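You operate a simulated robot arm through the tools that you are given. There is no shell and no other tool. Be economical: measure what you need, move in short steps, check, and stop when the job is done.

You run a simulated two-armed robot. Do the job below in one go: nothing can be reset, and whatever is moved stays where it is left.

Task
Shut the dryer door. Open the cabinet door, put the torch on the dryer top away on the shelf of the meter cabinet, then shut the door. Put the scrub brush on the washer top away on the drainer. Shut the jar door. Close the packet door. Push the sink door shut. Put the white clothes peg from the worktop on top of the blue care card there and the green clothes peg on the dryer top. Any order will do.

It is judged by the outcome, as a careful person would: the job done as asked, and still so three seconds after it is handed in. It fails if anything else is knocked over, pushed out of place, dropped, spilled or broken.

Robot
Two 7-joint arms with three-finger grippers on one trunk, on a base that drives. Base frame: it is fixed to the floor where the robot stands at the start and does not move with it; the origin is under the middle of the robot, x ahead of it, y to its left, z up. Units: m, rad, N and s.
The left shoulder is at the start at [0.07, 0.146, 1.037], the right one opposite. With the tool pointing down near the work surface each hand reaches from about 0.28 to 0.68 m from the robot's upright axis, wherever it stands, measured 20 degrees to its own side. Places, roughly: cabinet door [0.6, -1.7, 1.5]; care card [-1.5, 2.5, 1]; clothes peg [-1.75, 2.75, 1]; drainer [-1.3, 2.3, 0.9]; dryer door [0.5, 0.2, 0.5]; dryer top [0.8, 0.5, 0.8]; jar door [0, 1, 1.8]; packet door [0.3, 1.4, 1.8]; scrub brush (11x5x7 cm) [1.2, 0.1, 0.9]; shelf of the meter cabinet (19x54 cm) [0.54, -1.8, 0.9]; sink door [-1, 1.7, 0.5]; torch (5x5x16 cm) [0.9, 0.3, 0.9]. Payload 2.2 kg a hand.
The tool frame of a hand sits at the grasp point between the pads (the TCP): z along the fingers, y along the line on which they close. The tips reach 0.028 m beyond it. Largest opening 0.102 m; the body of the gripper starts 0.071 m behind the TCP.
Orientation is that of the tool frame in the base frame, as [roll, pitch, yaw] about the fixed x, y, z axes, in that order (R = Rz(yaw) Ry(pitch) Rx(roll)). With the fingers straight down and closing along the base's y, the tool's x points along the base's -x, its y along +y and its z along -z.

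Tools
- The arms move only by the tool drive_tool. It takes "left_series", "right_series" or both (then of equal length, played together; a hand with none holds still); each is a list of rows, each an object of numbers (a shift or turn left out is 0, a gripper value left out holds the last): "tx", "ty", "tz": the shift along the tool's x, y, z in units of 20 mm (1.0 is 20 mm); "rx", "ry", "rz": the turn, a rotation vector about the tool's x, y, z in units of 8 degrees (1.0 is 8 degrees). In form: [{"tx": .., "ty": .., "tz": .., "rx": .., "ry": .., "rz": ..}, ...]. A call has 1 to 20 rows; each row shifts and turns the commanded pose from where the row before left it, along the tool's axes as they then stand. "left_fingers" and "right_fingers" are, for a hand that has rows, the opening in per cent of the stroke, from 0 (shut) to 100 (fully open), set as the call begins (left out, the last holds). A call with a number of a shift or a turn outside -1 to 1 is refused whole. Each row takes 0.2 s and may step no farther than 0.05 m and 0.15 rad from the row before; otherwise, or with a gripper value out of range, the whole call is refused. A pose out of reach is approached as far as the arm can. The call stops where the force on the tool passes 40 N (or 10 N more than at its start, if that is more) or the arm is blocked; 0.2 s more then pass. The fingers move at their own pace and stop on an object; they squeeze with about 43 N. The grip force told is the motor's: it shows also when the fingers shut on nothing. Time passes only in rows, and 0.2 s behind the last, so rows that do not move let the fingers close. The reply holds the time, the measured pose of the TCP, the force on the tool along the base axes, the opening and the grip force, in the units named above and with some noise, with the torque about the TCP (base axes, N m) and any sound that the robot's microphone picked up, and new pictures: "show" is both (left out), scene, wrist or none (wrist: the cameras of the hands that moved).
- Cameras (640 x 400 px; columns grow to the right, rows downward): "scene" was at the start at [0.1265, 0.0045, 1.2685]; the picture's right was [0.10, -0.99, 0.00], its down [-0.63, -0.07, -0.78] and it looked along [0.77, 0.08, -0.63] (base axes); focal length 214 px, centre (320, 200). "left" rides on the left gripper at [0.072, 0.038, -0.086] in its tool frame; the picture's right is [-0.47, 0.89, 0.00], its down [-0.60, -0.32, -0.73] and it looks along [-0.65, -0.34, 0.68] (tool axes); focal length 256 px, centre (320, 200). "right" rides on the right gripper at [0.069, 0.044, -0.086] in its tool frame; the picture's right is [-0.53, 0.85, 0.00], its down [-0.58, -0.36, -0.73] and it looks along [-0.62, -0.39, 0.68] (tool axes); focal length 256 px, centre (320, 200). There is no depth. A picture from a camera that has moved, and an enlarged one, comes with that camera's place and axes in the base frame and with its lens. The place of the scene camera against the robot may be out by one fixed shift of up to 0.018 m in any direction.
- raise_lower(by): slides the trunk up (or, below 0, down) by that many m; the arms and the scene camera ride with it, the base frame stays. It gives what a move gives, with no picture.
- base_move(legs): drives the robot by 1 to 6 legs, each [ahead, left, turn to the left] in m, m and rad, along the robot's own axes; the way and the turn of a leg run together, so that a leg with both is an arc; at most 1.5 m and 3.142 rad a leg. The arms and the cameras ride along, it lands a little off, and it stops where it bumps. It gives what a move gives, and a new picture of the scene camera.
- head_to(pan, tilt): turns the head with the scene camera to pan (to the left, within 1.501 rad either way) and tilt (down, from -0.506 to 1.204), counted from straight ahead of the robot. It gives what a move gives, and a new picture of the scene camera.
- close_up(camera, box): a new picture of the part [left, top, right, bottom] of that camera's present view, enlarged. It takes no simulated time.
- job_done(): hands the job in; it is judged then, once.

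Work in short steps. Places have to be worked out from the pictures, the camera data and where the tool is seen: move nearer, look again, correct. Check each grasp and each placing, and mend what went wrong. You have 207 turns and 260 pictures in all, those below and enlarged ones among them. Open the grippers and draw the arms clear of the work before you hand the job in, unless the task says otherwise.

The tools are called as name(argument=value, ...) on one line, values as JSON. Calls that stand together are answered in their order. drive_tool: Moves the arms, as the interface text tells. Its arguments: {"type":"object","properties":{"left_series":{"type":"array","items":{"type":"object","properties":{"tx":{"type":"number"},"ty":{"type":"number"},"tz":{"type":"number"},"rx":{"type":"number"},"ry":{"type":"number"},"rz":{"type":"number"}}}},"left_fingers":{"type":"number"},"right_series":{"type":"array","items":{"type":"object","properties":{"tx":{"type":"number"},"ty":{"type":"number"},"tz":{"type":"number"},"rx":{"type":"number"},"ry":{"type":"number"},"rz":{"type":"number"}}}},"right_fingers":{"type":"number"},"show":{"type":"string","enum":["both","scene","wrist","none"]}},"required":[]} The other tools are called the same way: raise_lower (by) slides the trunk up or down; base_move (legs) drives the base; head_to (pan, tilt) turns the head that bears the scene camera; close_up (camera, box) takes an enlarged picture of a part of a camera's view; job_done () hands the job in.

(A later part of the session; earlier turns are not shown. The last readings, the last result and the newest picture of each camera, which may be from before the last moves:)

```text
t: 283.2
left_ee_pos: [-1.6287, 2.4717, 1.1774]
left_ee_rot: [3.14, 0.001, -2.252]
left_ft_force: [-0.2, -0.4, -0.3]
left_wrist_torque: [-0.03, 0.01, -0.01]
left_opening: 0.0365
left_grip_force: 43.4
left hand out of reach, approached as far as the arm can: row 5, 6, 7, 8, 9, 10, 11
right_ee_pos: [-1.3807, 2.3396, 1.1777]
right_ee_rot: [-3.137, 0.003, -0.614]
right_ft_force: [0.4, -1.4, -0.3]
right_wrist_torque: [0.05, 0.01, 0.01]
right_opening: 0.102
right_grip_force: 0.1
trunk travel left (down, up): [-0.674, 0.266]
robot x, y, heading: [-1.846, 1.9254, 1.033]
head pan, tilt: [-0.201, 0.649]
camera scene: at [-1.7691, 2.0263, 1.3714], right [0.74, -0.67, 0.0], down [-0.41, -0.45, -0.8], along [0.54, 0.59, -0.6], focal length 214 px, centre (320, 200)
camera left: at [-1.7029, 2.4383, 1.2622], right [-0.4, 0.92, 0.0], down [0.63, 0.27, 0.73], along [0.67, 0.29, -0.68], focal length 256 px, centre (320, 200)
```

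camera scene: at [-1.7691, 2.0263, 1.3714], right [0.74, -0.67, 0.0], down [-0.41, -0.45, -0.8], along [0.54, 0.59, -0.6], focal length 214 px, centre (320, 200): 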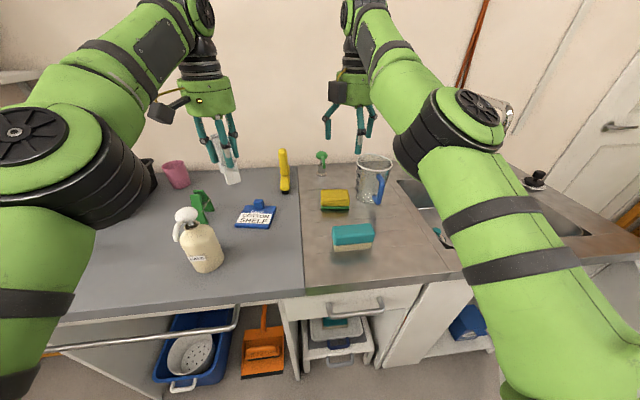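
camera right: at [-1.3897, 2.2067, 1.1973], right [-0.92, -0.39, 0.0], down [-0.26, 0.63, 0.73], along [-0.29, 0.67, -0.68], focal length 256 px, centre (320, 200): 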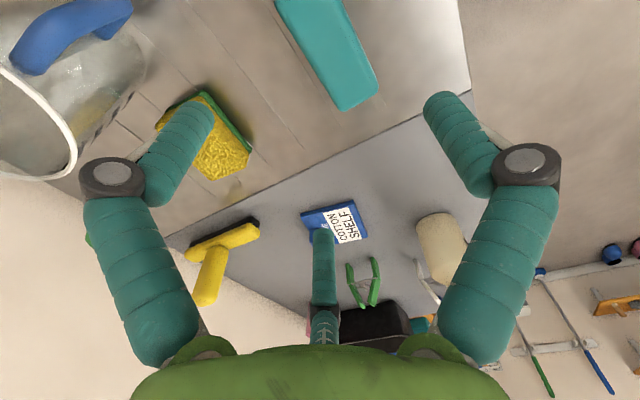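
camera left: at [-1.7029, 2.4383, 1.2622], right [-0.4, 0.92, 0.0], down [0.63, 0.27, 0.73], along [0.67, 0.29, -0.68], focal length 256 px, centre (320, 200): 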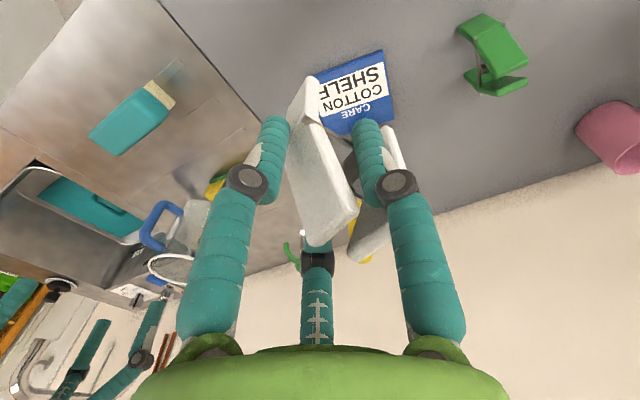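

Above and short of the card. The peg's feet lie along +y; I turn the hand 60° so the feet lie along the card's width, lower to 1.08, and shift over the card's free front part.

drive_tool(left_series=[{"tz": 1, "rz": -1}, {"tz": 1, "rz": -1}, {"tz": 1, "rz": -1}, {"tz": 1, "rz": -1}, {"tz": 1, "rz": -1}, {"rz": -1}, {"rz": -1}, {"rz": -0.5}], show="wrist")

```text
t: 285.0
left_ee_pos: [-1.6286, 2.4705, 1.0786]
left_ee_rot: [3.141, 0.0, -1.203]
left_ft_force: [-0.4, 0.1, -0.8]
left_wrist_torque: [0.0, 0.01, -0.01]
left_opening: 0.0367
left_grip_force: 42.5
right_ee_pos: [-1.3831, 2.339, 1.179]
right_ee_rot: [-3.139, 0.003, -0.61]
right_ft_force: [-0.5, -0.1, 0.4]
right_wrist_torque: [-0.01, 0.01, 0.02]
right_opening: 0.1022
right_grip_force: 0.0
trunk travel left (down, up): [-0.674, 0.266]
robot x, y, heading: [-1.8432, 1.9205, 1.036]
head pan, tilt: [-0.201, 0.649]
camera left: at [-1.6376, 2.3896, 1.1625], right [-0.99, 0.11, 0.0], down [0.08, 0.68, 0.73], along [0.08, 0.73, -0.68], focal length 256 px, centre (320, 200)
```

left: 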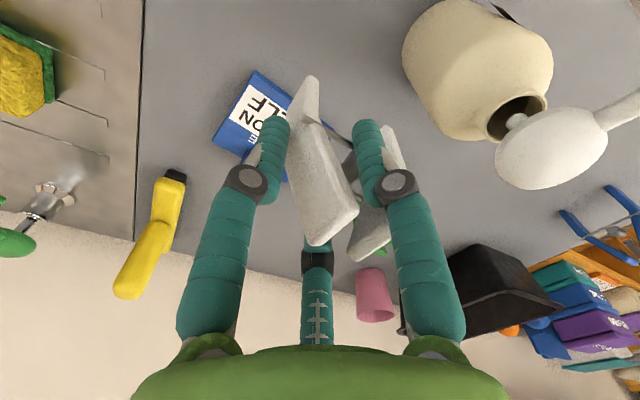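

The card is square to 45°, centre (-1.574,2.538), its knob at the back. I move the peg to (-1.585,2.527), align, and lower most of the way.

drive_tool(left_series=[{"tx": -0.62, "ty": -1, "rz": 0.6}, {"tx": -0.62, "ty": -1, "rz": 0.6}, {"tx": -0.62, "ty": -1, "rz": 0.5}, {"tz": 1}, {"tz": 1}, {"tz": 0.8}], show="both")

```text
t: 286.4
left_ee_pos: [-1.6153, 2.5093, 1.0111]
left_ee_rot: [3.14, -0.002, -1.442]
left_ft_force: [0.3, 0.5, 0.6]
left_wrist_torque: [-0.01, -0.02, 0.05]
left_opening: 0.0367
left_grip_force: 42.3
left hand out of reach, approached as far as the arm can: row 2, 3
right_ee_pos: [-1.3829, 2.3394, 1.178]
right_ee_rot: [-3.138, 0.003, -0.61]
right_ft_force: [-0.1, -0.1, 0.1]
right_wrist_torque: [0.02, -0.01, 0.0]
right_opening: 0.1019
right_grip_force: 0.0
trunk travel left (down, up): [-0.674, 0.266]
robot x, y, heading: [-1.8417, 1.9242, 1.035]
head pan, tilt: [-0.201, 0.649]
camera scene: at [-1.77, 2.0271, 1.3714], right [0.74, -0.67, 0.0], down [-0.41, -0.45, -0.8], along [0.54, 0.59, -0.6], focal length 214 px, centre (320, 200)
camera left: at [-1.6429, 2.433, 1.0972], right [-0.94, 0.35, 0.0], down [0.24, 0.64, 0.73], along [0.25, 0.69, -0.68], focal length 256 px, centre (320, 200)
```

scene: 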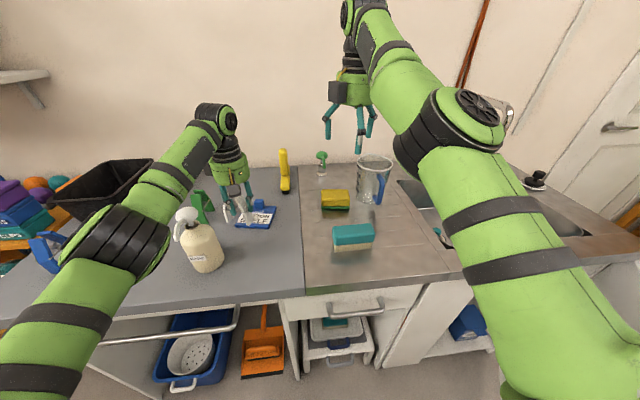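
left: 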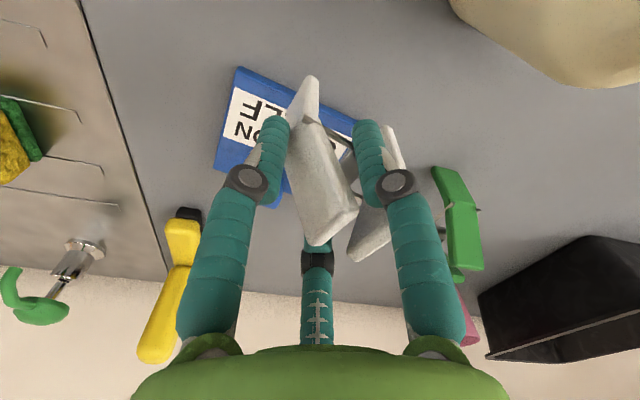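

Reach ends 3 cm short; I nudge the base to bring the peg over the card.

base_move(legs=[[0.026, -0.018, 0]])

close_up(camera="left", box=[0, 0, 640, 400])

```text
t: 287.3
left_ee_pos: [-1.5898, 2.5205, 1.0147]
left_ee_rot: [-3.137, 0.001, -1.442]
left_ft_force: [-0.4, 0.3, -0.9]
left_wrist_torque: [0.04, -0.01, 0.01]
left_opening: 0.0367
left_grip_force: 42.9
right_ee_pos: [-1.3583, 2.3521, 1.1804]
right_ee_rot: [-3.135, 0.001, -0.611]
right_ft_force: [-1.2, -0.8, 0.0]
right_wrist_torque: [0.02, -0.06, -0.03]
right_opening: 0.1018
right_grip_force: 0.0
trunk travel left (down, up): [-0.674, 0.266]
robot x, y, heading: [-1.818, 1.9344, 1.037]
head pan, tilt: [-0.201, 0.649]
camera scene: at [-1.7466, 2.0371, 1.3721], right [0.74, -0.67, 0.0], down [-0.4, -0.45, -0.8], along [0.54, 0.59, -0.6], focal length 214 px, centre (320, 200)
```

scene: 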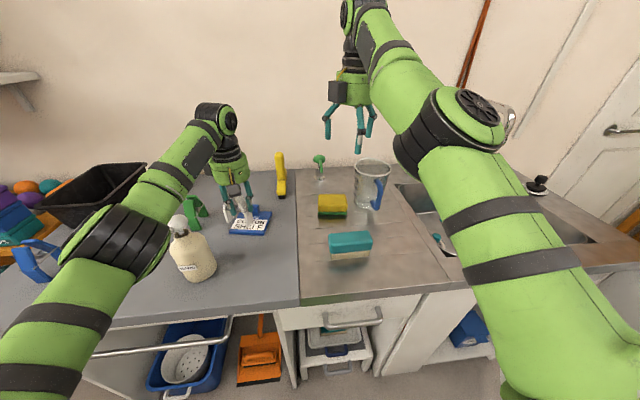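

```text
1.00 times, centred on (320, 200) of left (not enlarged: the box is as wide or as high as the picture)
camera zoom: at [-1.6188, 2.4437, 1.0998], right [-0.94, 0.35, 0.0], down [0.23, 0.64, 0.73], along [0.26, 0.69, -0.68], focal length 256 px, centre (320, 200)
```

zoom: 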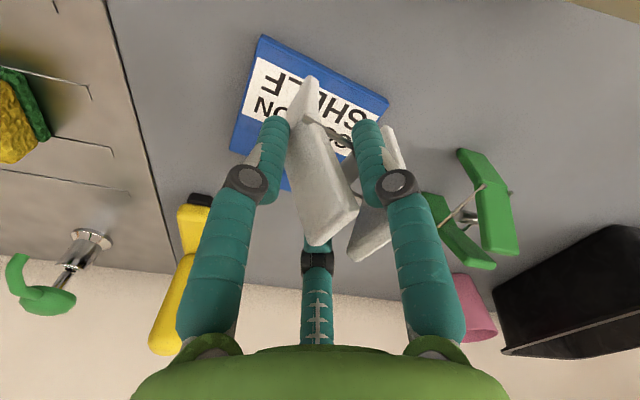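

The feet would land on the card's front edge, so I shift a further 3 cm inward with the base.

base_move(legs=[[0.026, -0.022, 0]])

close_up(camera="left", box=[0, 0, 640, 400])

```text
t: 288.1
left_ee_pos: [-1.5581, 2.532, 1.0141]
left_ee_rot: [-3.137, 0.002, -1.439]
left_ft_force: [-0.5, -0.4, -0.6]
left_wrist_torque: [0.03, -0.06, 0.02]
left_opening: 0.0364
left_grip_force: 42.9
right_ee_pos: [-1.3273, 2.362, 1.1795]
right_ee_rot: [-3.135, 0.0, -0.61]
right_ft_force: [-0.5, -0.7, 0.1]
right_wrist_torque: [-0.03, -0.04, 0.02]
right_opening: 0.102
right_grip_force: 0.2
trunk travel left (down, up): [-0.674, 0.266]
robot x, y, heading: [-1.7828, 1.9493, 1.035]
head pan, tilt: [-0.201, 0.649]
camera scene: at [-1.7145, 2.0486, 1.3719], right [0.74, -0.67, 0.0], down [-0.4, -0.45, -0.8], along [0.54, 0.59, -0.6], focal length 214 px, centre (320, 200)
```

scene: 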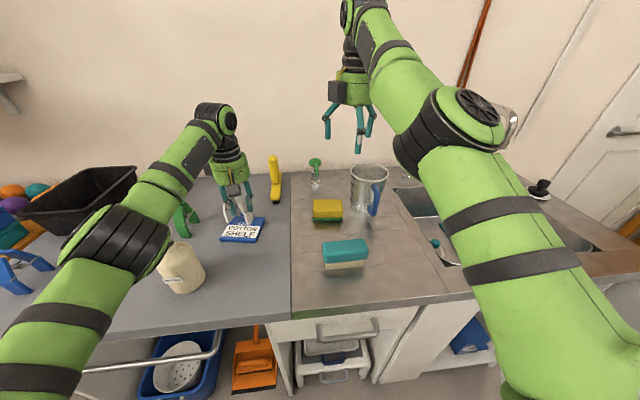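

```text
1.00 times, centred on (320, 200) of left (not enlarged: the box is as wide or as high as the picture)
camera zoom: at [-1.5871, 2.4552, 1.0993], right [-0.94, 0.35, 0.0], down [0.23, 0.64, 0.73], along [0.25, 0.69, -0.68], focal length 256 px, centre (320, 200)
```

zoom: 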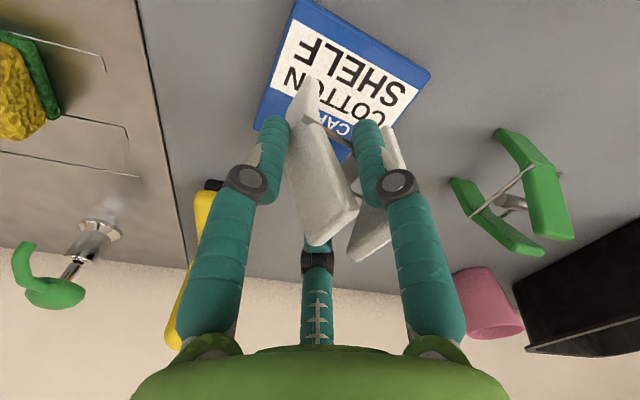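

Feet now fall about 2.5 cm inside the front edge and centred across. I lower gently to contact.

drive_tool(left_series=[{"tz": 0.6}, {"tz": 0.4}, {"tz": 0.25}, {"tz": 0.2}, {"tz": 0.2}], show="wrist")

```text
t: 289.3
left_ee_pos: [-1.5555, 2.5328, 0.9852]
left_ee_rot: [-3.133, 0.008, -1.442]
left_ft_force: [1.2, 4.1, 20.7]
left_wrist_torque: [-0.07, -0.15, 0.06]
left_opening: 0.0368
left_grip_force: 42.9
right_ee_pos: [-1.3238, 2.3627, 1.1817]
right_ee_rot: [-3.134, 0.004, -0.61]
right_ft_force: [0.2, 0.8, 0.5]
right_wrist_torque: [0.03, 0.02, 0.01]
right_opening: 0.1022
right_grip_force: 0.1
trunk travel left (down, up): [-0.674, 0.266]
robot x, y, heading: [-1.7856, 1.9448, 1.033]
head pan, tilt: [-0.201, 0.649]
camera left: at [-1.5844, 2.4552, 1.069], right [-0.94, 0.35, 0.0], down [0.23, 0.63, 0.74], along [0.26, 0.69, -0.68], focal length 256 px, centre (320, 200)
```

left: 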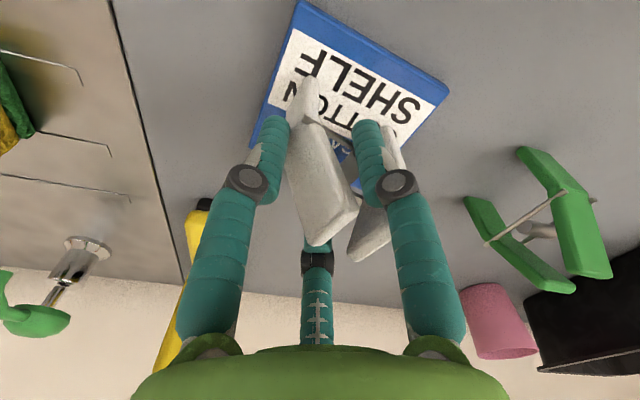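

Contact on the card at the expected height. I open and rise.

drive_tool(left_series=[{"tz": -0.1}, {}, {}], left_fingers=75, show="none")

drive_tool(left_series=[{"tz": -0.5}, {"tz": -1}, {"tz": -1}, {"tz": -1}, {"tz": -1}, {"tz": -1}, {"tz": -1}, {"tz": -1}], show="both")

```text
t: 290.1
left_ee_pos: [-1.5552, 2.5331, 0.9806]
left_ee_rot: [3.139, 0.0, -1.439]
left_ft_force: [0.2, 0.2, -0.3]
left_wrist_torque: [-0.02, -0.01, -0.02]
left_opening: 0.0767
left_grip_force: 0.0
right_ee_pos: [-1.3241, 2.3638, 1.1786]
right_ee_rot: [-3.137, 0.003, -0.61]
right_ft_force: [0.4, -0.6, 0.8]
right_wrist_torque: [-0.02, 0.0, 0.0]
right_opening: 0.1021
right_grip_force: 0.1
trunk travel left (down, up): [-0.674, 0.266]
robot x, y, heading: [-1.7829, 1.9461, 1.031]
head pan, tilt: [-0.201, 0.649]
```

```text
t: 291.9
left_ee_pos: [-1.5725, 2.5227, 1.1282]
left_ee_rot: [3.139, 0.002, -1.44]
left_ft_force: [-0.5, -0.3, 0.2]
left_wrist_torque: [0.03, -0.01, 0.0]
left_opening: 0.0764
left_grip_force: 0.1
left hand out of reach, approached as far as the arm can: row 6, 7, 8
right_ee_pos: [-1.3229, 2.3619, 1.1786]
right_ee_rot: [-3.136, 0.004, -0.611]
right_ft_force: [-0.3, -0.7, 0.1]
right_wrist_torque: [0.0, 0.03, 0.01]
right_opening: 0.1018
right_grip_force: 0.1
trunk travel left (down, up): [-0.674, 0.266]
robot x, y, heading: [-1.7834, 1.9528, 1.038]
head pan, tilt: [-0.201, 0.649]
camera scene: at [-1.7104, 2.0482, 1.3716], right [0.74, -0.67, 0.0], down [-0.41, -0.45, -0.8], along [0.54, 0.59, -0.6], focal length 214 px, centre (320, 200)
camera left: at [-1.6001, 2.446, 1.2148], right [-0.94, 0.35, 0.0], down [0.24, 0.64, 0.73], along [0.25, 0.69, -0.68], focal length 256 px, centre (320, 200)
```

scene: 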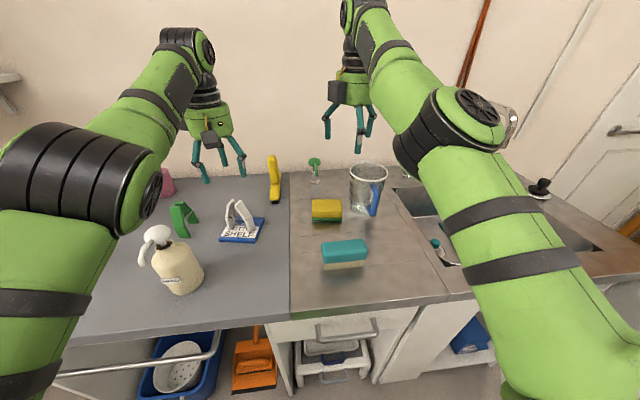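
left: 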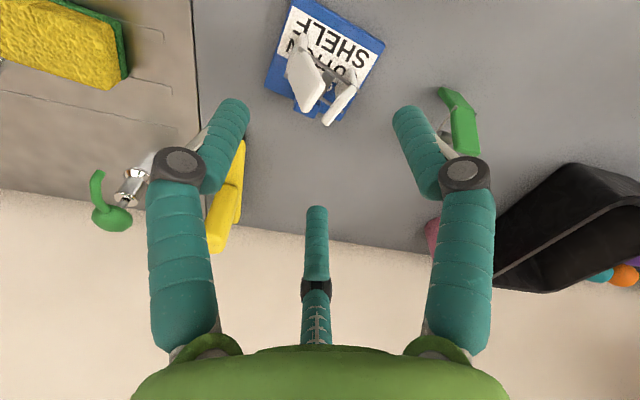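

The white peg stands on the card; let me zoom to be sure.

close_up(camera="scene", box=[150, 150, 310, 270])

```text
3.33 times, centred on (230, 210) of scene
camera zoom: at [-1.7104, 2.0482, 1.3716], right [0.74, -0.67, 0.0], down [-0.41, -0.45, -0.8], along [0.54, 0.59, -0.6], focal length 715 px, centre (620, 167)
```

zoom: 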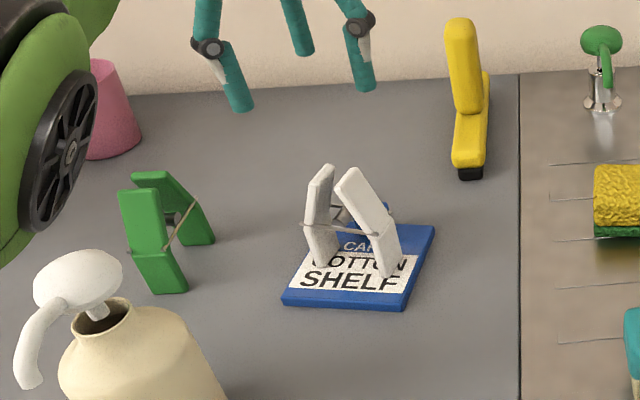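

The white peg stands properly on the card. Now the green peg at (-1.688,2.642), spread along 45°. I strafe left and turn the hand to match.

base_move(legs=[[0.0, 0.11, 0]])

drive_tool(left_series=[{"rz": 1}, {"rz": 1}, {"rz": 1}, {"rz": 1}, {"rz": 1}, {"rz": 1}, {"rz": 0.6}], left_fingers=100, show="wrist")

```text
t: 293.1
left_ee_pos: [-1.664, 2.5797, 1.1283]
left_ee_rot: [3.14, 0.003, -1.439]
left_ft_force: [0.5, 0.0, 0.4]
left_wrist_torque: [-0.02, -0.03, -0.03]
left_opening: 0.0764
left_grip_force: 0.0
right_ee_pos: [-1.4161, 2.4184, 1.1793]
right_ee_rot: [-3.136, 0.006, -0.609]
right_ft_force: [0.3, 0.3, -0.4]
right_wrist_torque: [0.0, 0.0, -0.04]
right_opening: 0.1019
right_grip_force: 0.0
trunk travel left (down, up): [-0.674, 0.266]
robot x, y, heading: [-1.8794, 2.004, 1.033]
head pan, tilt: [-0.201, 0.649]
camera scene: at [-1.8029, 2.1049, 1.3714], right [0.74, -0.67, 0.0], down [-0.41, -0.45, -0.8], along [0.53, 0.59, -0.6], focal length 214 px, centre (320, 200)
```

scene: 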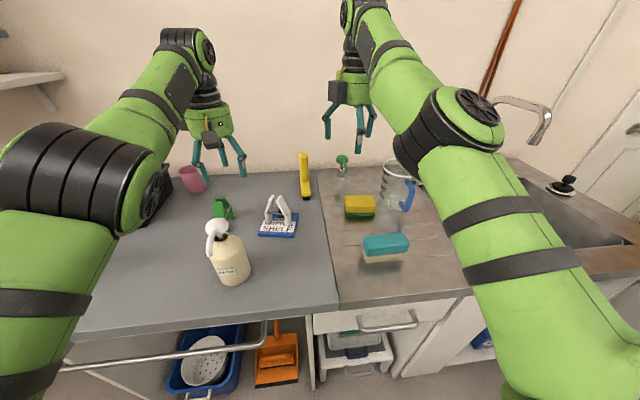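

```text
t: 294.7
left_ee_pos: [-1.6668, 2.5799, 1.1281]
left_ee_rot: [3.14, 0.001, -2.365]
left_ft_force: [0.2, 0.5, -0.2]
left_wrist_torque: [0.01, 0.04, -0.02]
left_opening: 0.1021
left_grip_force: 0.1
right_ee_pos: [-1.417, 2.4195, 1.178]
right_ee_rot: [-3.136, 0.003, -0.61]
right_ft_force: [-0.3, 0.0, -0.9]
right_wrist_torque: [0.04, -0.01, 0.02]
right_opening: 0.102
right_grip_force: 0.1
trunk travel left (down, up): [-0.674, 0.266]
robot x, y, heading: [-1.8787, 2.0033, 1.036]
head pan, tilt: [-0.201, 0.649]
camera left: at [-1.744, 2.5562, 1.214], right [-0.29, 0.96, 0.0], down [0.65, 0.2, 0.73], along [0.7, 0.21, -0.68], focal length 256 px, centre (320, 200)
```

left: 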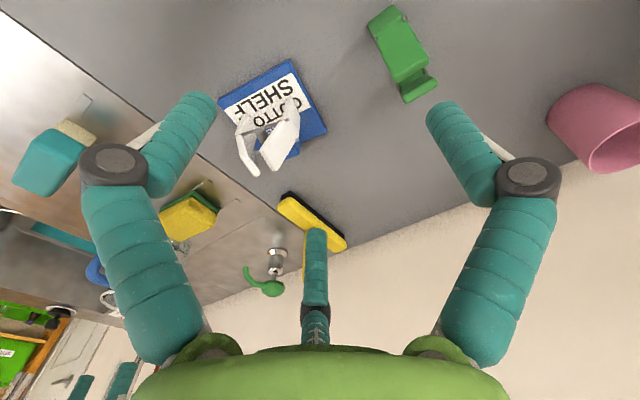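

Green peg confirmed at (-1.692,2.648). I move over it and lower to just above.

drive_tool(left_series=[{"tz": 1}, {"tx": -0.5, "ty": 1}, {"tx": -0.5, "ty": 1}, {"tx": -0.5, "ty": 1}, {"ty": 0.3, "tz": 1}], show="wrist")

```text
t: 295.9
left_ee_pos: [-1.7016, 2.6207, 1.0891]
left_ee_rot: [3.141, -0.002, -2.361]
left_ft_force: [0.4, -0.1, 0.0]
left_wrist_torque: [-0.04, 0.01, -0.03]
left_opening: 0.1018
left_grip_force: 0.0
left hand out of reach, approached as far as the arm can: row 1, 2, 3, 4
right_ee_pos: [-1.4167, 2.4213, 1.1781]
right_ee_rot: [-3.137, 0.002, -0.609]
right_ft_force: [0.4, 0.3, -0.6]
right_wrist_torque: [-0.05, -0.03, 0.02]
right_opening: 0.1018
right_grip_force: 0.1
trunk travel left (down, up): [-0.674, 0.266]
robot x, y, heading: [-1.8804, 2.0015, 1.035]
head pan, tilt: [-0.201, 0.649]
camera left: at [-1.7791, 2.5974, 1.1744], right [-0.29, 0.96, 0.0], down [0.65, 0.2, 0.73], along [0.7, 0.21, -0.68], focal length 256 px, centre (320, 200)
```

left: 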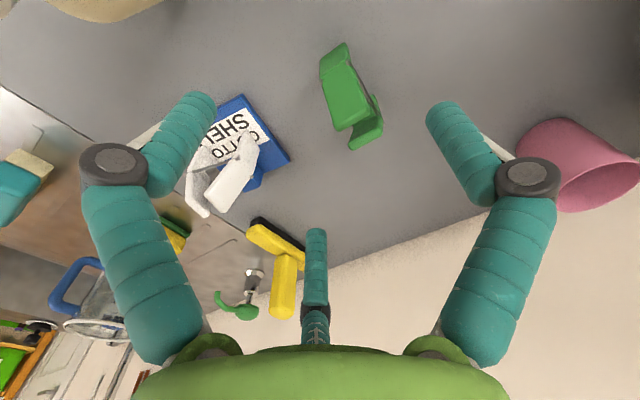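

3 cm short of the peg; I nudge the base forward, then lower.

base_move(legs=[[0.028, 0.007, 0]])

drive_tool(left_series=[{"tz": 1}, {"tz": 1}, {"tz": 1}], show="wrist")

```text
t: 296.7
left_ee_pos: [-1.6946, 2.6406, 1.0928]
left_ee_rot: [3.137, 0.004, -2.363]
left_ft_force: [-0.2, -0.9, -0.5]
left_wrist_torque: [0.06, 0.0, -0.01]
left_opening: 0.102
left_grip_force: 0.1
right_ee_pos: [-1.4113, 2.4413, 1.183]
right_ee_rot: [-3.132, 0.006, -0.609]
right_ft_force: [0.4, -1.1, -0.3]
right_wrist_torque: [0.09, -0.02, 0.01]
right_opening: 0.1021
right_grip_force: 0.0
trunk travel left (down, up): [-0.674, 0.266]
robot x, y, heading: [-1.8718, 2.0269, 1.036]
head pan, tilt: [-0.201, 0.649]
camera scene: at [-1.7982, 2.1269, 1.3722], right [0.74, -0.67, 0.0], down [-0.41, -0.44, -0.8], along [0.54, 0.59, -0.6], focal length 214 px, centre (320, 200)
```

scene: 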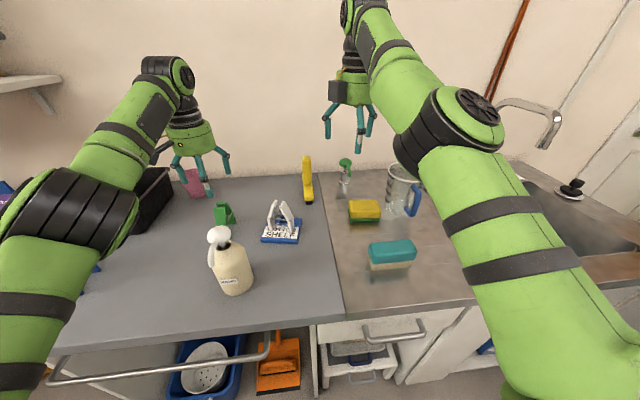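

```text
t: 297.5
left_ee_pos: [-1.6916, 2.6475, 1.0302]
left_ee_rot: [3.141, -0.001, -2.363]
left_ft_force: [0.7, 0.5, -0.6]
left_wrist_torque: [-0.04, 0.0, 0.01]
left_opening: 0.1021
left_grip_force: 0.0
right_ee_pos: [-1.4084, 2.4476, 1.1783]
right_ee_rot: [-3.139, 0.004, -0.609]
right_ft_force: [-0.2, 0.0, -0.2]
right_wrist_torque: [-0.03, 0.03, 0.03]
right_opening: 0.1023
right_grip_force: 0.1
trunk travel left (down, up): [-0.674, 0.266]
robot x, y, heading: [-1.8713, 2.032, 1.032]
head pan, tilt: [-0.201, 0.649]
camera left: at [-1.7696, 2.6243, 1.1147], right [-0.29, 0.96, 0.0], down [0.65, 0.2, 0.73], along [0.7, 0.21, -0.68], focal length 256 px, centre (320, 200)
```

left: 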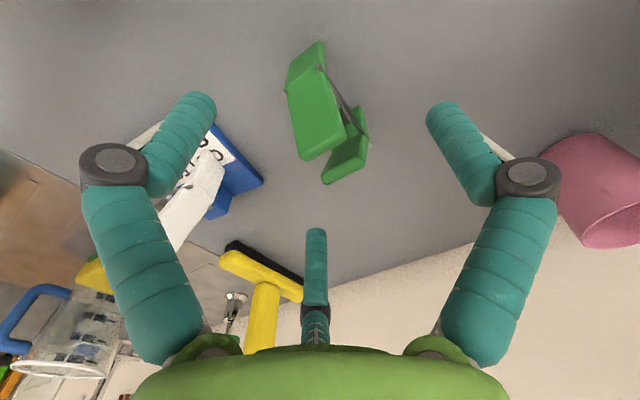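

Well centred. Lower to grip height and close.

drive_tool(left_series=[{"tz": 1}, {"tz": 1}, {"tz": 0.8}], show="none")

drive_tool(left_series=[{}, {}, {}], left_fingers=0, show="wrist")

drive_tool(left_series=[{"tz": -0.5}, {"tz": -1}, {"tz": -1}, {"tz": -1}, {"tz": -1}, {"tz": -1}, {"tz": -1}], show="wrist")

```text
t: 298.3
left_ee_pos: [-1.6894, 2.6463, 0.9727]
left_ee_rot: [3.141, 0.001, -2.363]
left_ft_force: [0.6, -0.2, 0.4]
left_wrist_torque: [-0.01, -0.01, -0.01]
left_opening: 0.102
left_grip_force: 0.0
right_ee_pos: [-1.4095, 2.4468, 1.1802]
right_ee_rot: [-3.137, 0.004, -0.61]
right_ft_force: [0.9, 0.1, -0.1]
right_wrist_torque: [0.0, 0.02, -0.02]
right_opening: 0.1022
right_grip_force: 0.1
trunk travel left (down, up): [-0.674, 0.266]
robot x, y, heading: [-1.8722, 2.0293, 1.03]
head pan, tilt: [-0.201, 0.649]
```

```text
t: 299.1
left_ee_pos: [-1.6918, 2.6459, 0.9765]
left_ee_rot: [3.138, 0.005, -2.361]
left_ft_force: [-3.8, 0.9, 12.9]
left_wrist_torque: [-0.09, 0.27, -0.09]
left_opening: 0.0395
left_grip_force: 42.7
right_ee_pos: [-1.4115, 2.4442, 1.1813]
right_ee_rot: [-3.135, 0.004, -0.608]
right_ft_force: [0.3, 0.5, 0.5]
right_wrist_torque: [0.0, 0.0, 0.0]
right_opening: 0.1021
right_grip_force: 0.1
trunk travel left (down, up): [-0.674, 0.266]
robot x, y, heading: [-1.8733, 2.0314, 1.035]
head pan, tilt: [-0.201, 0.649]
camera left: at [-1.7704, 2.6224, 1.0618], right [-0.29, 0.96, 0.0], down [0.65, 0.2, 0.73], along [0.7, 0.22, -0.68], focal length 256 px, centre (320, 200)
```

left: 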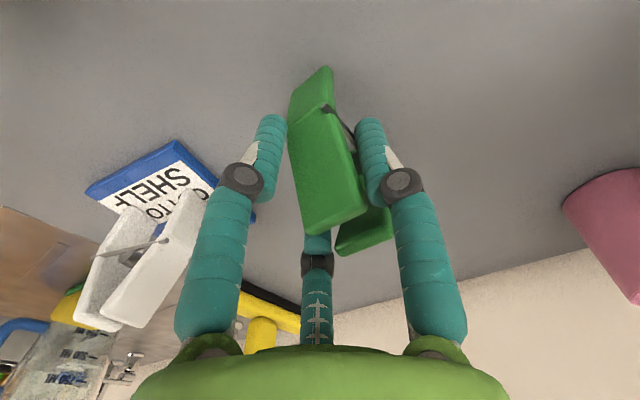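

```text
t: 300.7
left_ee_pos: [-1.6919, 2.644, 1.1058]
left_ee_rot: [3.139, 0.001, -2.363]
left_ft_force: [0.9, -0.4, -1.1]
left_wrist_torque: [-0.04, 0.01, -0.02]
left_opening: 0.0393
left_grip_force: 42.9
right_ee_pos: [-1.4086, 2.445, 1.1811]
right_ee_rot: [-3.135, 0.005, -0.611]
right_ft_force: [0.4, -1.1, 0.5]
right_wrist_torque: [0.05, 0.03, -0.01]
right_opening: 0.1022
right_grip_force: 0.0
trunk travel left (down, up): [-0.674, 0.266]
robot x, y, heading: [-1.8717, 2.0317, 1.034]
head pan, tilt: [-0.201, 0.649]
camera left: at [-1.77, 2.6208, 1.1914], right [-0.29, 0.96, 0.0], down [0.65, 0.2, 0.73], along [0.7, 0.21, -0.68], focal length 256 px, centre (320, 200)
```

left: 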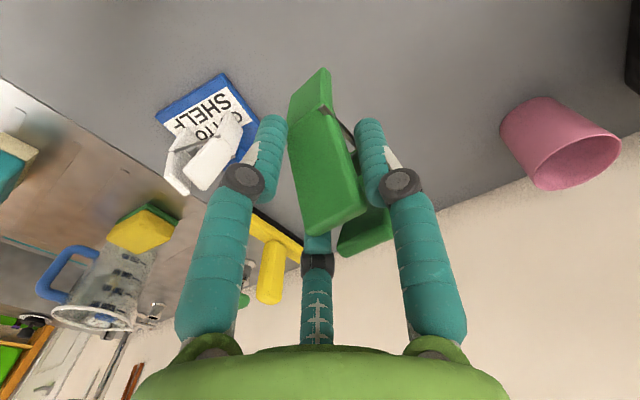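

The green peg is in hand. I raise the trunk to clear the bottle, back away, and strafe right to in front of the open sink door.

raise_lower(by=0.15)

base_move(legs=[[-0.6, 0, 0], [0, -0.62, 0]])

drive_tool(right_series=[{"rz": 1}, {"rz": 1}, {"rz": 1}, {"rz": 1}, {"rz": 1}, {"rz": 1}, {"rz": 1}, {"rz": 1}, {"rz": 1}, {"rz": 1}, {"rz": 0.7}, {"tx": 1}, {"tx": 1}, {"tx": 1}], right_fingers=0, show="none")

drive_tool(right_series=[{"ry": -1}, {"ry": -1}, {"ry": -1}, {"ry": -1}, {"ry": -1}, {"ry": -1}, {"ry": -1}, {"ry": -1}, {"ry": -1}, {"ry": -1}, {"ry": -1}, {"ry": -0.25}], show="scene")

```text
t: 302.5
left_ee_pos: [-1.6931, 2.6468, 1.2536]
left_ee_rot: [3.139, 0.0, -2.364]
left_ft_force: [0.3, 0.2, 0.0]
left_wrist_torque: [-0.04, 0.0, -0.02]
left_opening: 0.0389
left_grip_force: 43.2
right_ee_pos: [-1.4096, 2.4459, 1.3299]
right_ee_rot: [-3.136, 0.004, -0.609]
right_ft_force: [-0.1, 0.4, 0.2]
right_wrist_torque: [-0.02, -0.04, 0.0]
right_opening: 0.1019
right_grip_force: 0.1
trunk travel left (down, up): [-0.824, 0.116]
robot x, y, heading: [-1.8738, 2.0331, 1.037]
head pan, tilt: [-0.201, 0.649]
```

```text
t: 309.0
left_ee_pos: [-1.4703, 1.7954, 1.2535]
left_ee_rot: [3.141, 0.0, -2.375]
left_ft_force: [-0.3, 1.1, -0.7]
left_wrist_torque: [0.01, -0.01, -0.02]
left_opening: 0.0381
left_grip_force: 43.0
right_ee_pos: [-1.191, 1.5903, 1.3288]
right_ee_rot: [-3.137, 0.002, -0.622]
right_ft_force: [-0.2, -0.1, 0.2]
right_wrist_torque: [0.01, -0.02, 0.02]
right_opening: 0.102
right_grip_force: 0.1
trunk travel left (down, up): [-0.824, 0.116]
robot x, y, heading: [-1.6596, 1.179, 1.018]
head pan, tilt: [-0.201, 0.649]
camera scene: at [-1.5809, 1.2833, 1.5214], right [0.73, -0.68, 0.0], down [-0.41, -0.44, -0.8], along [0.54, 0.58, -0.6], focal length 214 px, centre (320, 200)
```

scene: 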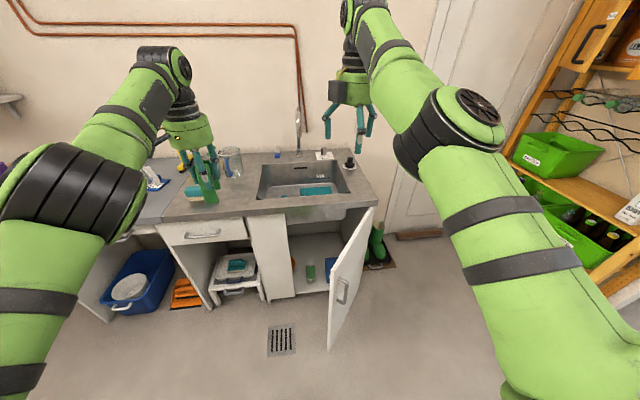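

```text
t: 312.2
left_ee_pos: [-1.4698, 1.7976, 1.2545]
left_ee_rot: [3.142, -0.001, -2.375]
left_ft_force: [-0.4, -0.8, -1.1]
left_wrist_torque: [-0.03, 0.0, -0.01]
left_opening: 0.0377
left_grip_force: 42.8
right_ee_pos: [-1.2006, 1.5332, 1.2974]
right_ee_rot: [3.116, -0.063, -2.155]
right_ft_force: [-0.5, 0.8, -0.2]
right_wrist_torque: [-0.05, -0.01, 0.02]
right_opening: 0.0021
right_grip_force: 31.4
right hand out of reach, approached as far as the arm can: row 13
trunk travel left (down, up): [-0.824, 0.116]
robot x, y, heading: [-1.6577, 1.1821, 1.022]
head pan, tilt: [-0.201, 0.649]
stopped in row 14 (right hand): the arm was blocked; the commanded pose is now the measured one
```

```text
t: 312.8
left_ee_pos: [-1.4681, 1.7971, 1.2546]
left_ee_rot: [-3.141, -0.001, -2.378]
left_ft_force: [0.7, -0.3, 0.0]
left_wrist_torque: [-0.07, 0.01, -0.01]
left_opening: 0.0378
left_grip_force: 42.9
right_ee_pos: [-1.1902, 1.5182, 1.1882]
right_ee_rot: [3.102, -0.069, -2.194]
right_ft_force: [0.2, 0.6, -0.6]
right_wrist_torque: [-0.04, 0.0, 0.0]
right_opening: 0.0021
right_grip_force: 31.0
right hand out of reach, approached as far as the arm can: row 2
trunk travel left (down, up): [-0.824, 0.116]
robot x, y, heading: [-1.6572, 1.1822, 1.018]
head pan, tilt: [-0.201, 0.649]
stopped in row 2 (right hand): the arm was blocked; the commanded pose is now the measured one
camera scene: at [-1.5778, 1.2857, 1.521], right [0.73, -0.68, 0.0], down [-0.41, -0.44, -0.79], along [0.54, 0.58, -0.61], focal length 214 px, centre (320, 200)
```

scene: 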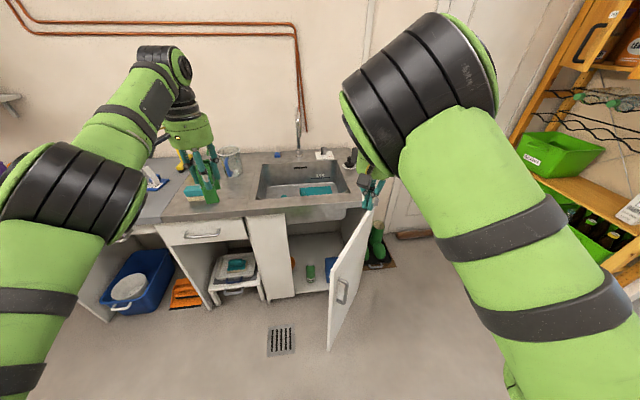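

The door is about 50° open with the outer face toward me, and the right hand lines up with it. I back off 0.25 m, then stretch the right hand forward and try turning it to point ahead again.

base_move(legs=[[-0.25, 0, 0]])

drive_tool(right_series=[{"tx": -1}, {"tx": -1}, {"tx": -1}, {"tx": -1}, {"tx": -1}, {"ry": -1}, {"ry": -1}, {"ry": -1}, {"ry": -1}, {"ry": -1}, {"ry": -1}, {"ry": -1}, {"ry": -1}, {"ry": -1}, {"ry": -1}, {"ry": -1}], show="scene")

```text
t: 314.6
left_ee_pos: [-1.5935, 1.5865, 1.2533]
left_ee_rot: [3.14, -0.002, -2.378]
left_ft_force: [-0.5, 0.0, -1.0]
left_wrist_torque: [-0.03, 0.0, -0.01]
left_opening: 0.0374
left_grip_force: 43.0
right_ee_pos: [-1.3182, 1.3081, 1.1898]
right_ee_rot: [3.103, -0.067, -2.195]
right_ft_force: [0.5, -0.3, -0.7]
right_wrist_torque: [-0.02, 0.01, -0.02]
right_opening: 0.0021
right_grip_force: 31.2
trunk travel left (down, up): [-0.824, 0.116]
robot x, y, heading: [-1.7852, 0.9723, 1.023]
head pan, tilt: [-0.201, 0.649]
camera scene: at [-1.706, 1.0748, 1.521], right [0.73, -0.68, 0.0], down [-0.41, -0.44, -0.8], along [0.54, 0.58, -0.61], focal length 214 px, centre (320, 200)
```

scene: 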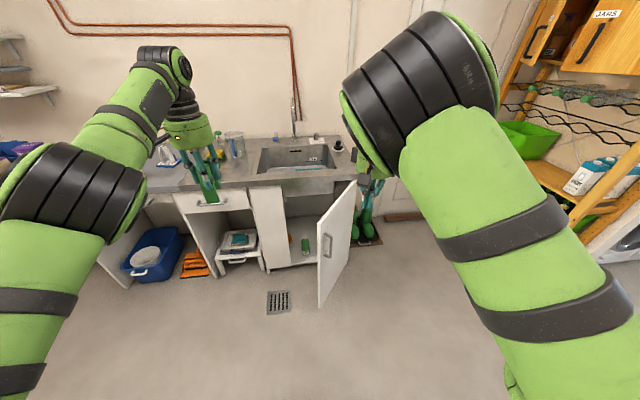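

```text
t: 318.0
left_ee_pos: [-1.5961, 1.5846, 1.2549]
left_ee_rot: [3.141, 0.0, -2.379]
left_ft_force: [0.5, 0.2, -1.6]
left_wrist_torque: [-0.01, -0.01, -0.01]
left_opening: 0.0373
left_grip_force: 42.8
right_ee_pos: [-1.2007, 1.3805, 1.1874]
right_ee_rot: [2.809, 1.47, -2.523]
right_ft_force: [0.0, 0.6, 0.0]
right_wrist_torque: [0.0, 0.02, 0.0]
right_opening: 0.0019
right_grip_force: 31.4
right hand out of reach, approached as far as the arm can: row 10, 11, 12, 13, 14, 15
trunk travel left (down, up): [-0.824, 0.116]
robot x, y, heading: [-1.7861, 0.9718, 1.023]
head pan, tilt: [-0.201, 0.649]
camera scene: at [-1.7078, 1.0724, 1.5214], right [0.73, -0.68, 0.0], down [-0.41, -0.44, -0.8], along [0.54, 0.58, -0.6], focal length 214 px, centre (320, 200)
```

scene: 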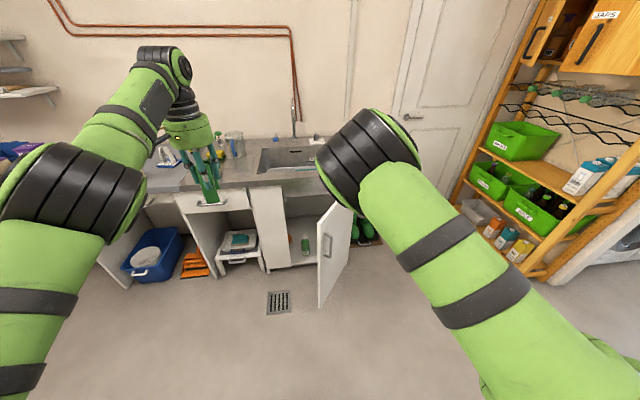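

The right hand points ahead, in line with the door. I lower the trunk to door height.

raise_lower(by=-0.4)

raise_lower(by=-0.2)

drive_tool(right_series=[{"tz": 1}, {"tz": 1}, {"tz": 1}, {"tz": 1}, {"tz": 1}, {"tz": 1}, {"tz": 1}, {"tz": 1}], show="scene")

```text
t: 321.9
left_ee_pos: [-1.5951, 1.584, 0.856]
left_ee_rot: [3.14, -0.001, -2.379]
left_ft_force: [0.1, -0.3, -0.6]
left_wrist_torque: [0.01, 0.0, 0.02]
left_opening: 0.0373
left_grip_force: 43.5
right_ee_pos: [-1.199, 1.3799, 0.7867]
right_ee_rot: [2.764, 1.463, -2.568]
right_ft_force: [-0.6, 0.9, 0.0]
right_wrist_torque: [-0.03, 0.03, 0.02]
right_opening: 0.0022
right_grip_force: 31.1
trunk travel left (down, up): [-0.424, 0.516]
robot x, y, heading: [-1.7869, 0.9722, 1.018]
head pan, tilt: [-0.201, 0.649]
```

```text
t: 324.0
left_ee_pos: [-1.5972, 1.5832, 0.6564]
left_ee_rot: [3.139, 0.002, -2.379]
left_ft_force: [-0.1, 0.5, -1.0]
left_wrist_torque: [0.01, 0.01, -0.01]
left_opening: 0.0373
left_grip_force: 43.2
right_ee_pos: [-1.2006, 1.3796, 0.5864]
right_ee_rot: [2.764, 1.465, -2.57]
right_ft_force: [-0.8, 0.7, -0.1]
right_wrist_torque: [0.01, -0.01, 0.0]
right_opening: 0.002
right_grip_force: 31.7
trunk travel left (down, up): [-0.224, 0.716]
robot x, y, heading: [-1.7843, 0.9673, 1.016]
head pan, tilt: [-0.201, 0.649]
```

```text
t: 325.8
left_ee_pos: [-1.5971, 1.5831, 0.6548]
left_ee_rot: [3.139, 0.0, -2.378]
left_ft_force: [0.6, 0.0, 0.0]
left_wrist_torque: [-0.04, 0.01, -0.02]
left_opening: 0.0373
left_grip_force: 43.0
right_ee_pos: [-1.107, 1.5088, 0.5676]
right_ee_rot: [2.763, 1.462, -2.57]
right_ft_force: [-0.2, -0.2, -0.3]
right_wrist_torque: [0.04, -0.02, 0.01]
right_opening: 0.0021
right_grip_force: 31.1
trunk travel left (down, up): [-0.224, 0.716]
robot x, y, heading: [-1.7838, 0.9715, 1.017]
head pan, tilt: [-0.201, 0.649]
camera scene: at [-1.7075, 1.072, 0.9214], right [0.73, -0.68, 0.0], down [-0.41, -0.44, -0.8], along [0.54, 0.58, -0.6], focal length 214 px, centre (320, 200)
```

scene: 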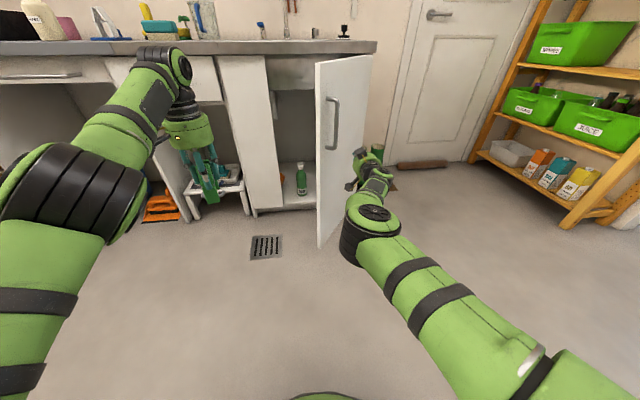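

The hand is in front of the door face. I shift a bit toward the free edge and push on.

drive_tool(right_series=[{"ty": 1}, {"ty": 1}, {"ty": 1}, {"tz": 1}, {"tz": 1}, {"tz": 1}, {"tz": 1}, {"tz": 1}, {"tz": 1}], show="scene")

```text
t: 327.8
left_ee_pos: [-1.5972, 1.5826, 0.6547]
left_ee_rot: [3.141, 0.001, -2.379]
left_ft_force: [-0.5, -0.3, -0.1]
left_wrist_torque: [0.0, 0.02, -0.02]
left_opening: 0.0373
left_grip_force: 42.8
right_ee_pos: [-1.1335, 1.5745, 0.5701]
right_ee_rot: [2.766, 1.466, -2.569]
right_ft_force: [0.0, 0.6, -1.1]
right_wrist_torque: [-0.01, 0.02, 0.02]
right_opening: 0.002
right_grip_force: 31.6
right hand out of reach, approached as far as the arm can: row 6, 7, 8, 9
trunk travel left (down, up): [-0.224, 0.716]
robot x, y, heading: [-1.7855, 0.9693, 1.022]
head pan, tilt: [-0.201, 0.649]
camera scene: at [-1.7077, 1.0719, 0.9214], right [0.73, -0.68, 0.0], down [-0.41, -0.44, -0.8], along [0.54, 0.58, -0.6], focal length 214 px, centre (320, 200)
```

scene: 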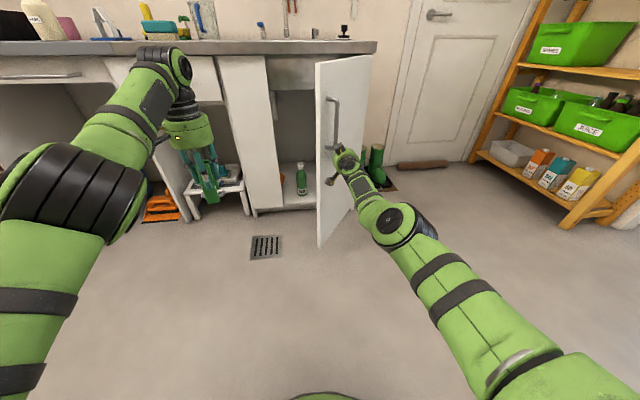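

At full stretch against the door; the base carries on 0.2 m.

base_move(legs=[[0.2, 0, 0]])

```text
t: 329.4
left_ee_pos: [-1.4896, 1.7571, 0.6559]
left_ee_rot: [3.14, 0.0, -2.38]
left_ft_force: [-0.4, 0.0, -0.9]
left_wrist_torque: [-0.04, -0.01, -0.02]
left_opening: 0.037
left_grip_force: 43.0
right_ee_pos: [-1.0269, 1.7492, 0.57]
right_ee_rot: [2.769, 1.463, -2.566]
right_ft_force: [-0.3, -0.1, 0.5]
right_wrist_torque: [-0.01, 0.0, 0.0]
right_opening: 0.0022
right_grip_force: 31.7
trunk travel left (down, up): [-0.224, 0.716]
robot x, y, heading: [-1.6801, 1.1393, 1.024]
head pan, tilt: [-0.201, 0.649]
camera scene: at [-1.6014, 1.2454, 0.9214], right [0.73, -0.68, 0.0], down [-0.41, -0.44, -0.8], along [0.54, 0.58, -0.6], focal length 214 px, centre (320, 200)
```

scene: 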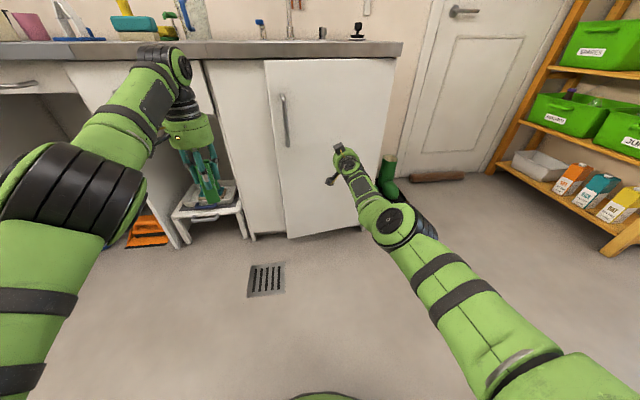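

Almost shut. I pull back a bit, move toward the handle side, close in with the base, and finish with small arm steps.

drive_tool(right_series=[{"tz": -1}, {"tz": -1}, {"tz": -1}, {"tz": -1}, {"tz": -1}, {"tz": -1}, {"ty": 1}, {"ty": 1}, {"ty": 1}, {"ty": 1}, {"ty": 1}], show="none")

base_move(legs=[[0.09, 0, 0]])

drive_tool(right_series=[{"tz": 0.6}, {"tz": 0.6}, {"tz": 0.5}, {"tz": 0.4}, {"tz": 0.4}, {"tz": 0.4}, {"tz": 0.4}, {"tz": 0.4}, {"tz": 0.4}, {"tz": 0.4}, {"tz": 0.4}], show="scene")

```text
t: 332.0
left_ee_pos: [-1.4896, 1.7561, 0.6553]
left_ee_rot: [3.139, 0.0, -2.379]
left_ft_force: [0.9, 0.0, 0.1]
left_wrist_torque: [0.0, 0.01, -0.04]
left_opening: 0.0368
left_grip_force: 42.7
right_ee_pos: [-1.1422, 1.6943, 0.6023]
right_ee_rot: [3.035, 1.505, -2.35]
right_ft_force: [-0.8, 0.2, -0.7]
right_wrist_torque: [0.02, 0.01, -0.04]
right_opening: 0.0023
right_grip_force: 31.8
trunk travel left (down, up): [-0.224, 0.716]
robot x, y, heading: [-1.68, 1.141, 1.021]
head pan, tilt: [-0.201, 0.649]
stopped in row 11 (right hand): the arm was blocked; the commanded pose is now the measured one
```

```text
t: 333.1
left_ee_pos: [-1.4437, 1.8321, 0.6554]
left_ee_rot: [3.139, 0.001, -2.379]
left_ft_force: [0.9, 0.2, -0.2]
left_wrist_torque: [-0.02, -0.02, -0.02]
left_opening: 0.037
left_grip_force: 42.8
right_ee_pos: [-1.0985, 1.7689, 0.6013]
right_ee_rot: [3.036, 1.502, -2.348]
right_ft_force: [-0.4, 0.4, 0.1]
right_wrist_torque: [0.02, -0.02, 0.02]
right_opening: 0.0022
right_grip_force: 31.4
trunk travel left (down, up): [-0.224, 0.716]
robot x, y, heading: [-1.6352, 1.2181, 1.017]
head pan, tilt: [-0.201, 0.649]
camera scene: at [-1.5553, 1.3206, 0.9213], right [0.73, -0.68, 0.0], down [-0.41, -0.44, -0.8], along [0.54, 0.58, -0.6], focal length 214 px, centre (320, 200)
```

scene: 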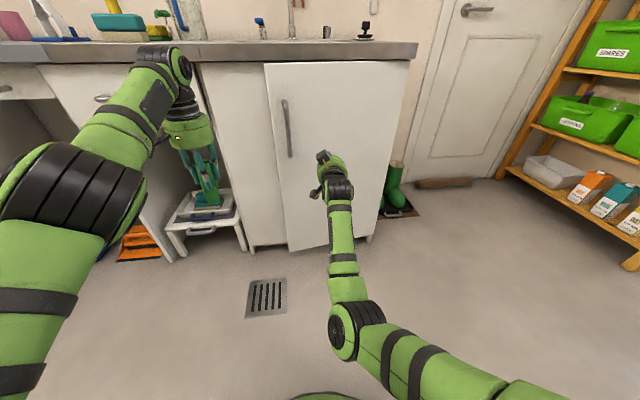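

```text
t: 335.6
left_ee_pos: [-1.4449, 1.8284, 0.6592]
left_ee_rot: [3.138, 0.005, -2.379]
left_ft_force: [0.2, 0.6, -0.6]
left_wrist_torque: [-0.02, 0.04, -0.01]
left_opening: 0.037
left_grip_force: 42.7
right_ee_pos: [-1.0388, 1.8421, 0.5954]
right_ee_rot: [3.053, 1.496, -2.334]
right_ft_force: [-16.0, -25.4, 3.7]
right_wrist_torque: [0.31, -0.04, 0.08]
right_opening: 0.006
right_grip_force: 31.3
trunk travel left (down, up): [-0.224, 0.716]
robot x, y, heading: [-1.6347, 1.2147, 1.019]
head pan, tilt: [-0.201, 0.649]
stopped in row 11 (right hand): the force on the tool passed its limit at 50 N (the readings are from after the stop); the commanded pose is now the measured one
camera scene: at [-1.5579, 1.3162, 0.9221], right [0.73, -0.68, 0.0], down [-0.41, -0.44, -0.8], along [0.55, 0.58, -0.6], focal length 214 px, centre (320, 200)
```

scene: 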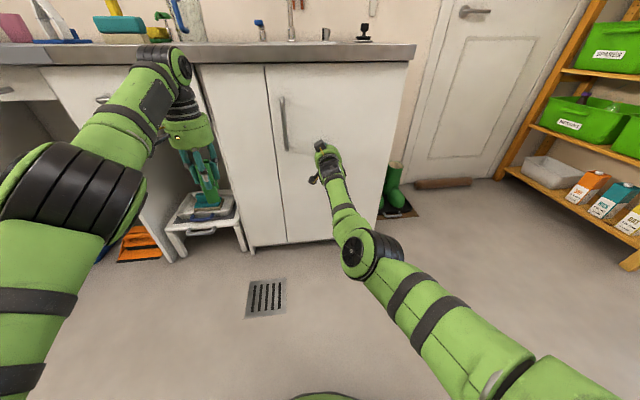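

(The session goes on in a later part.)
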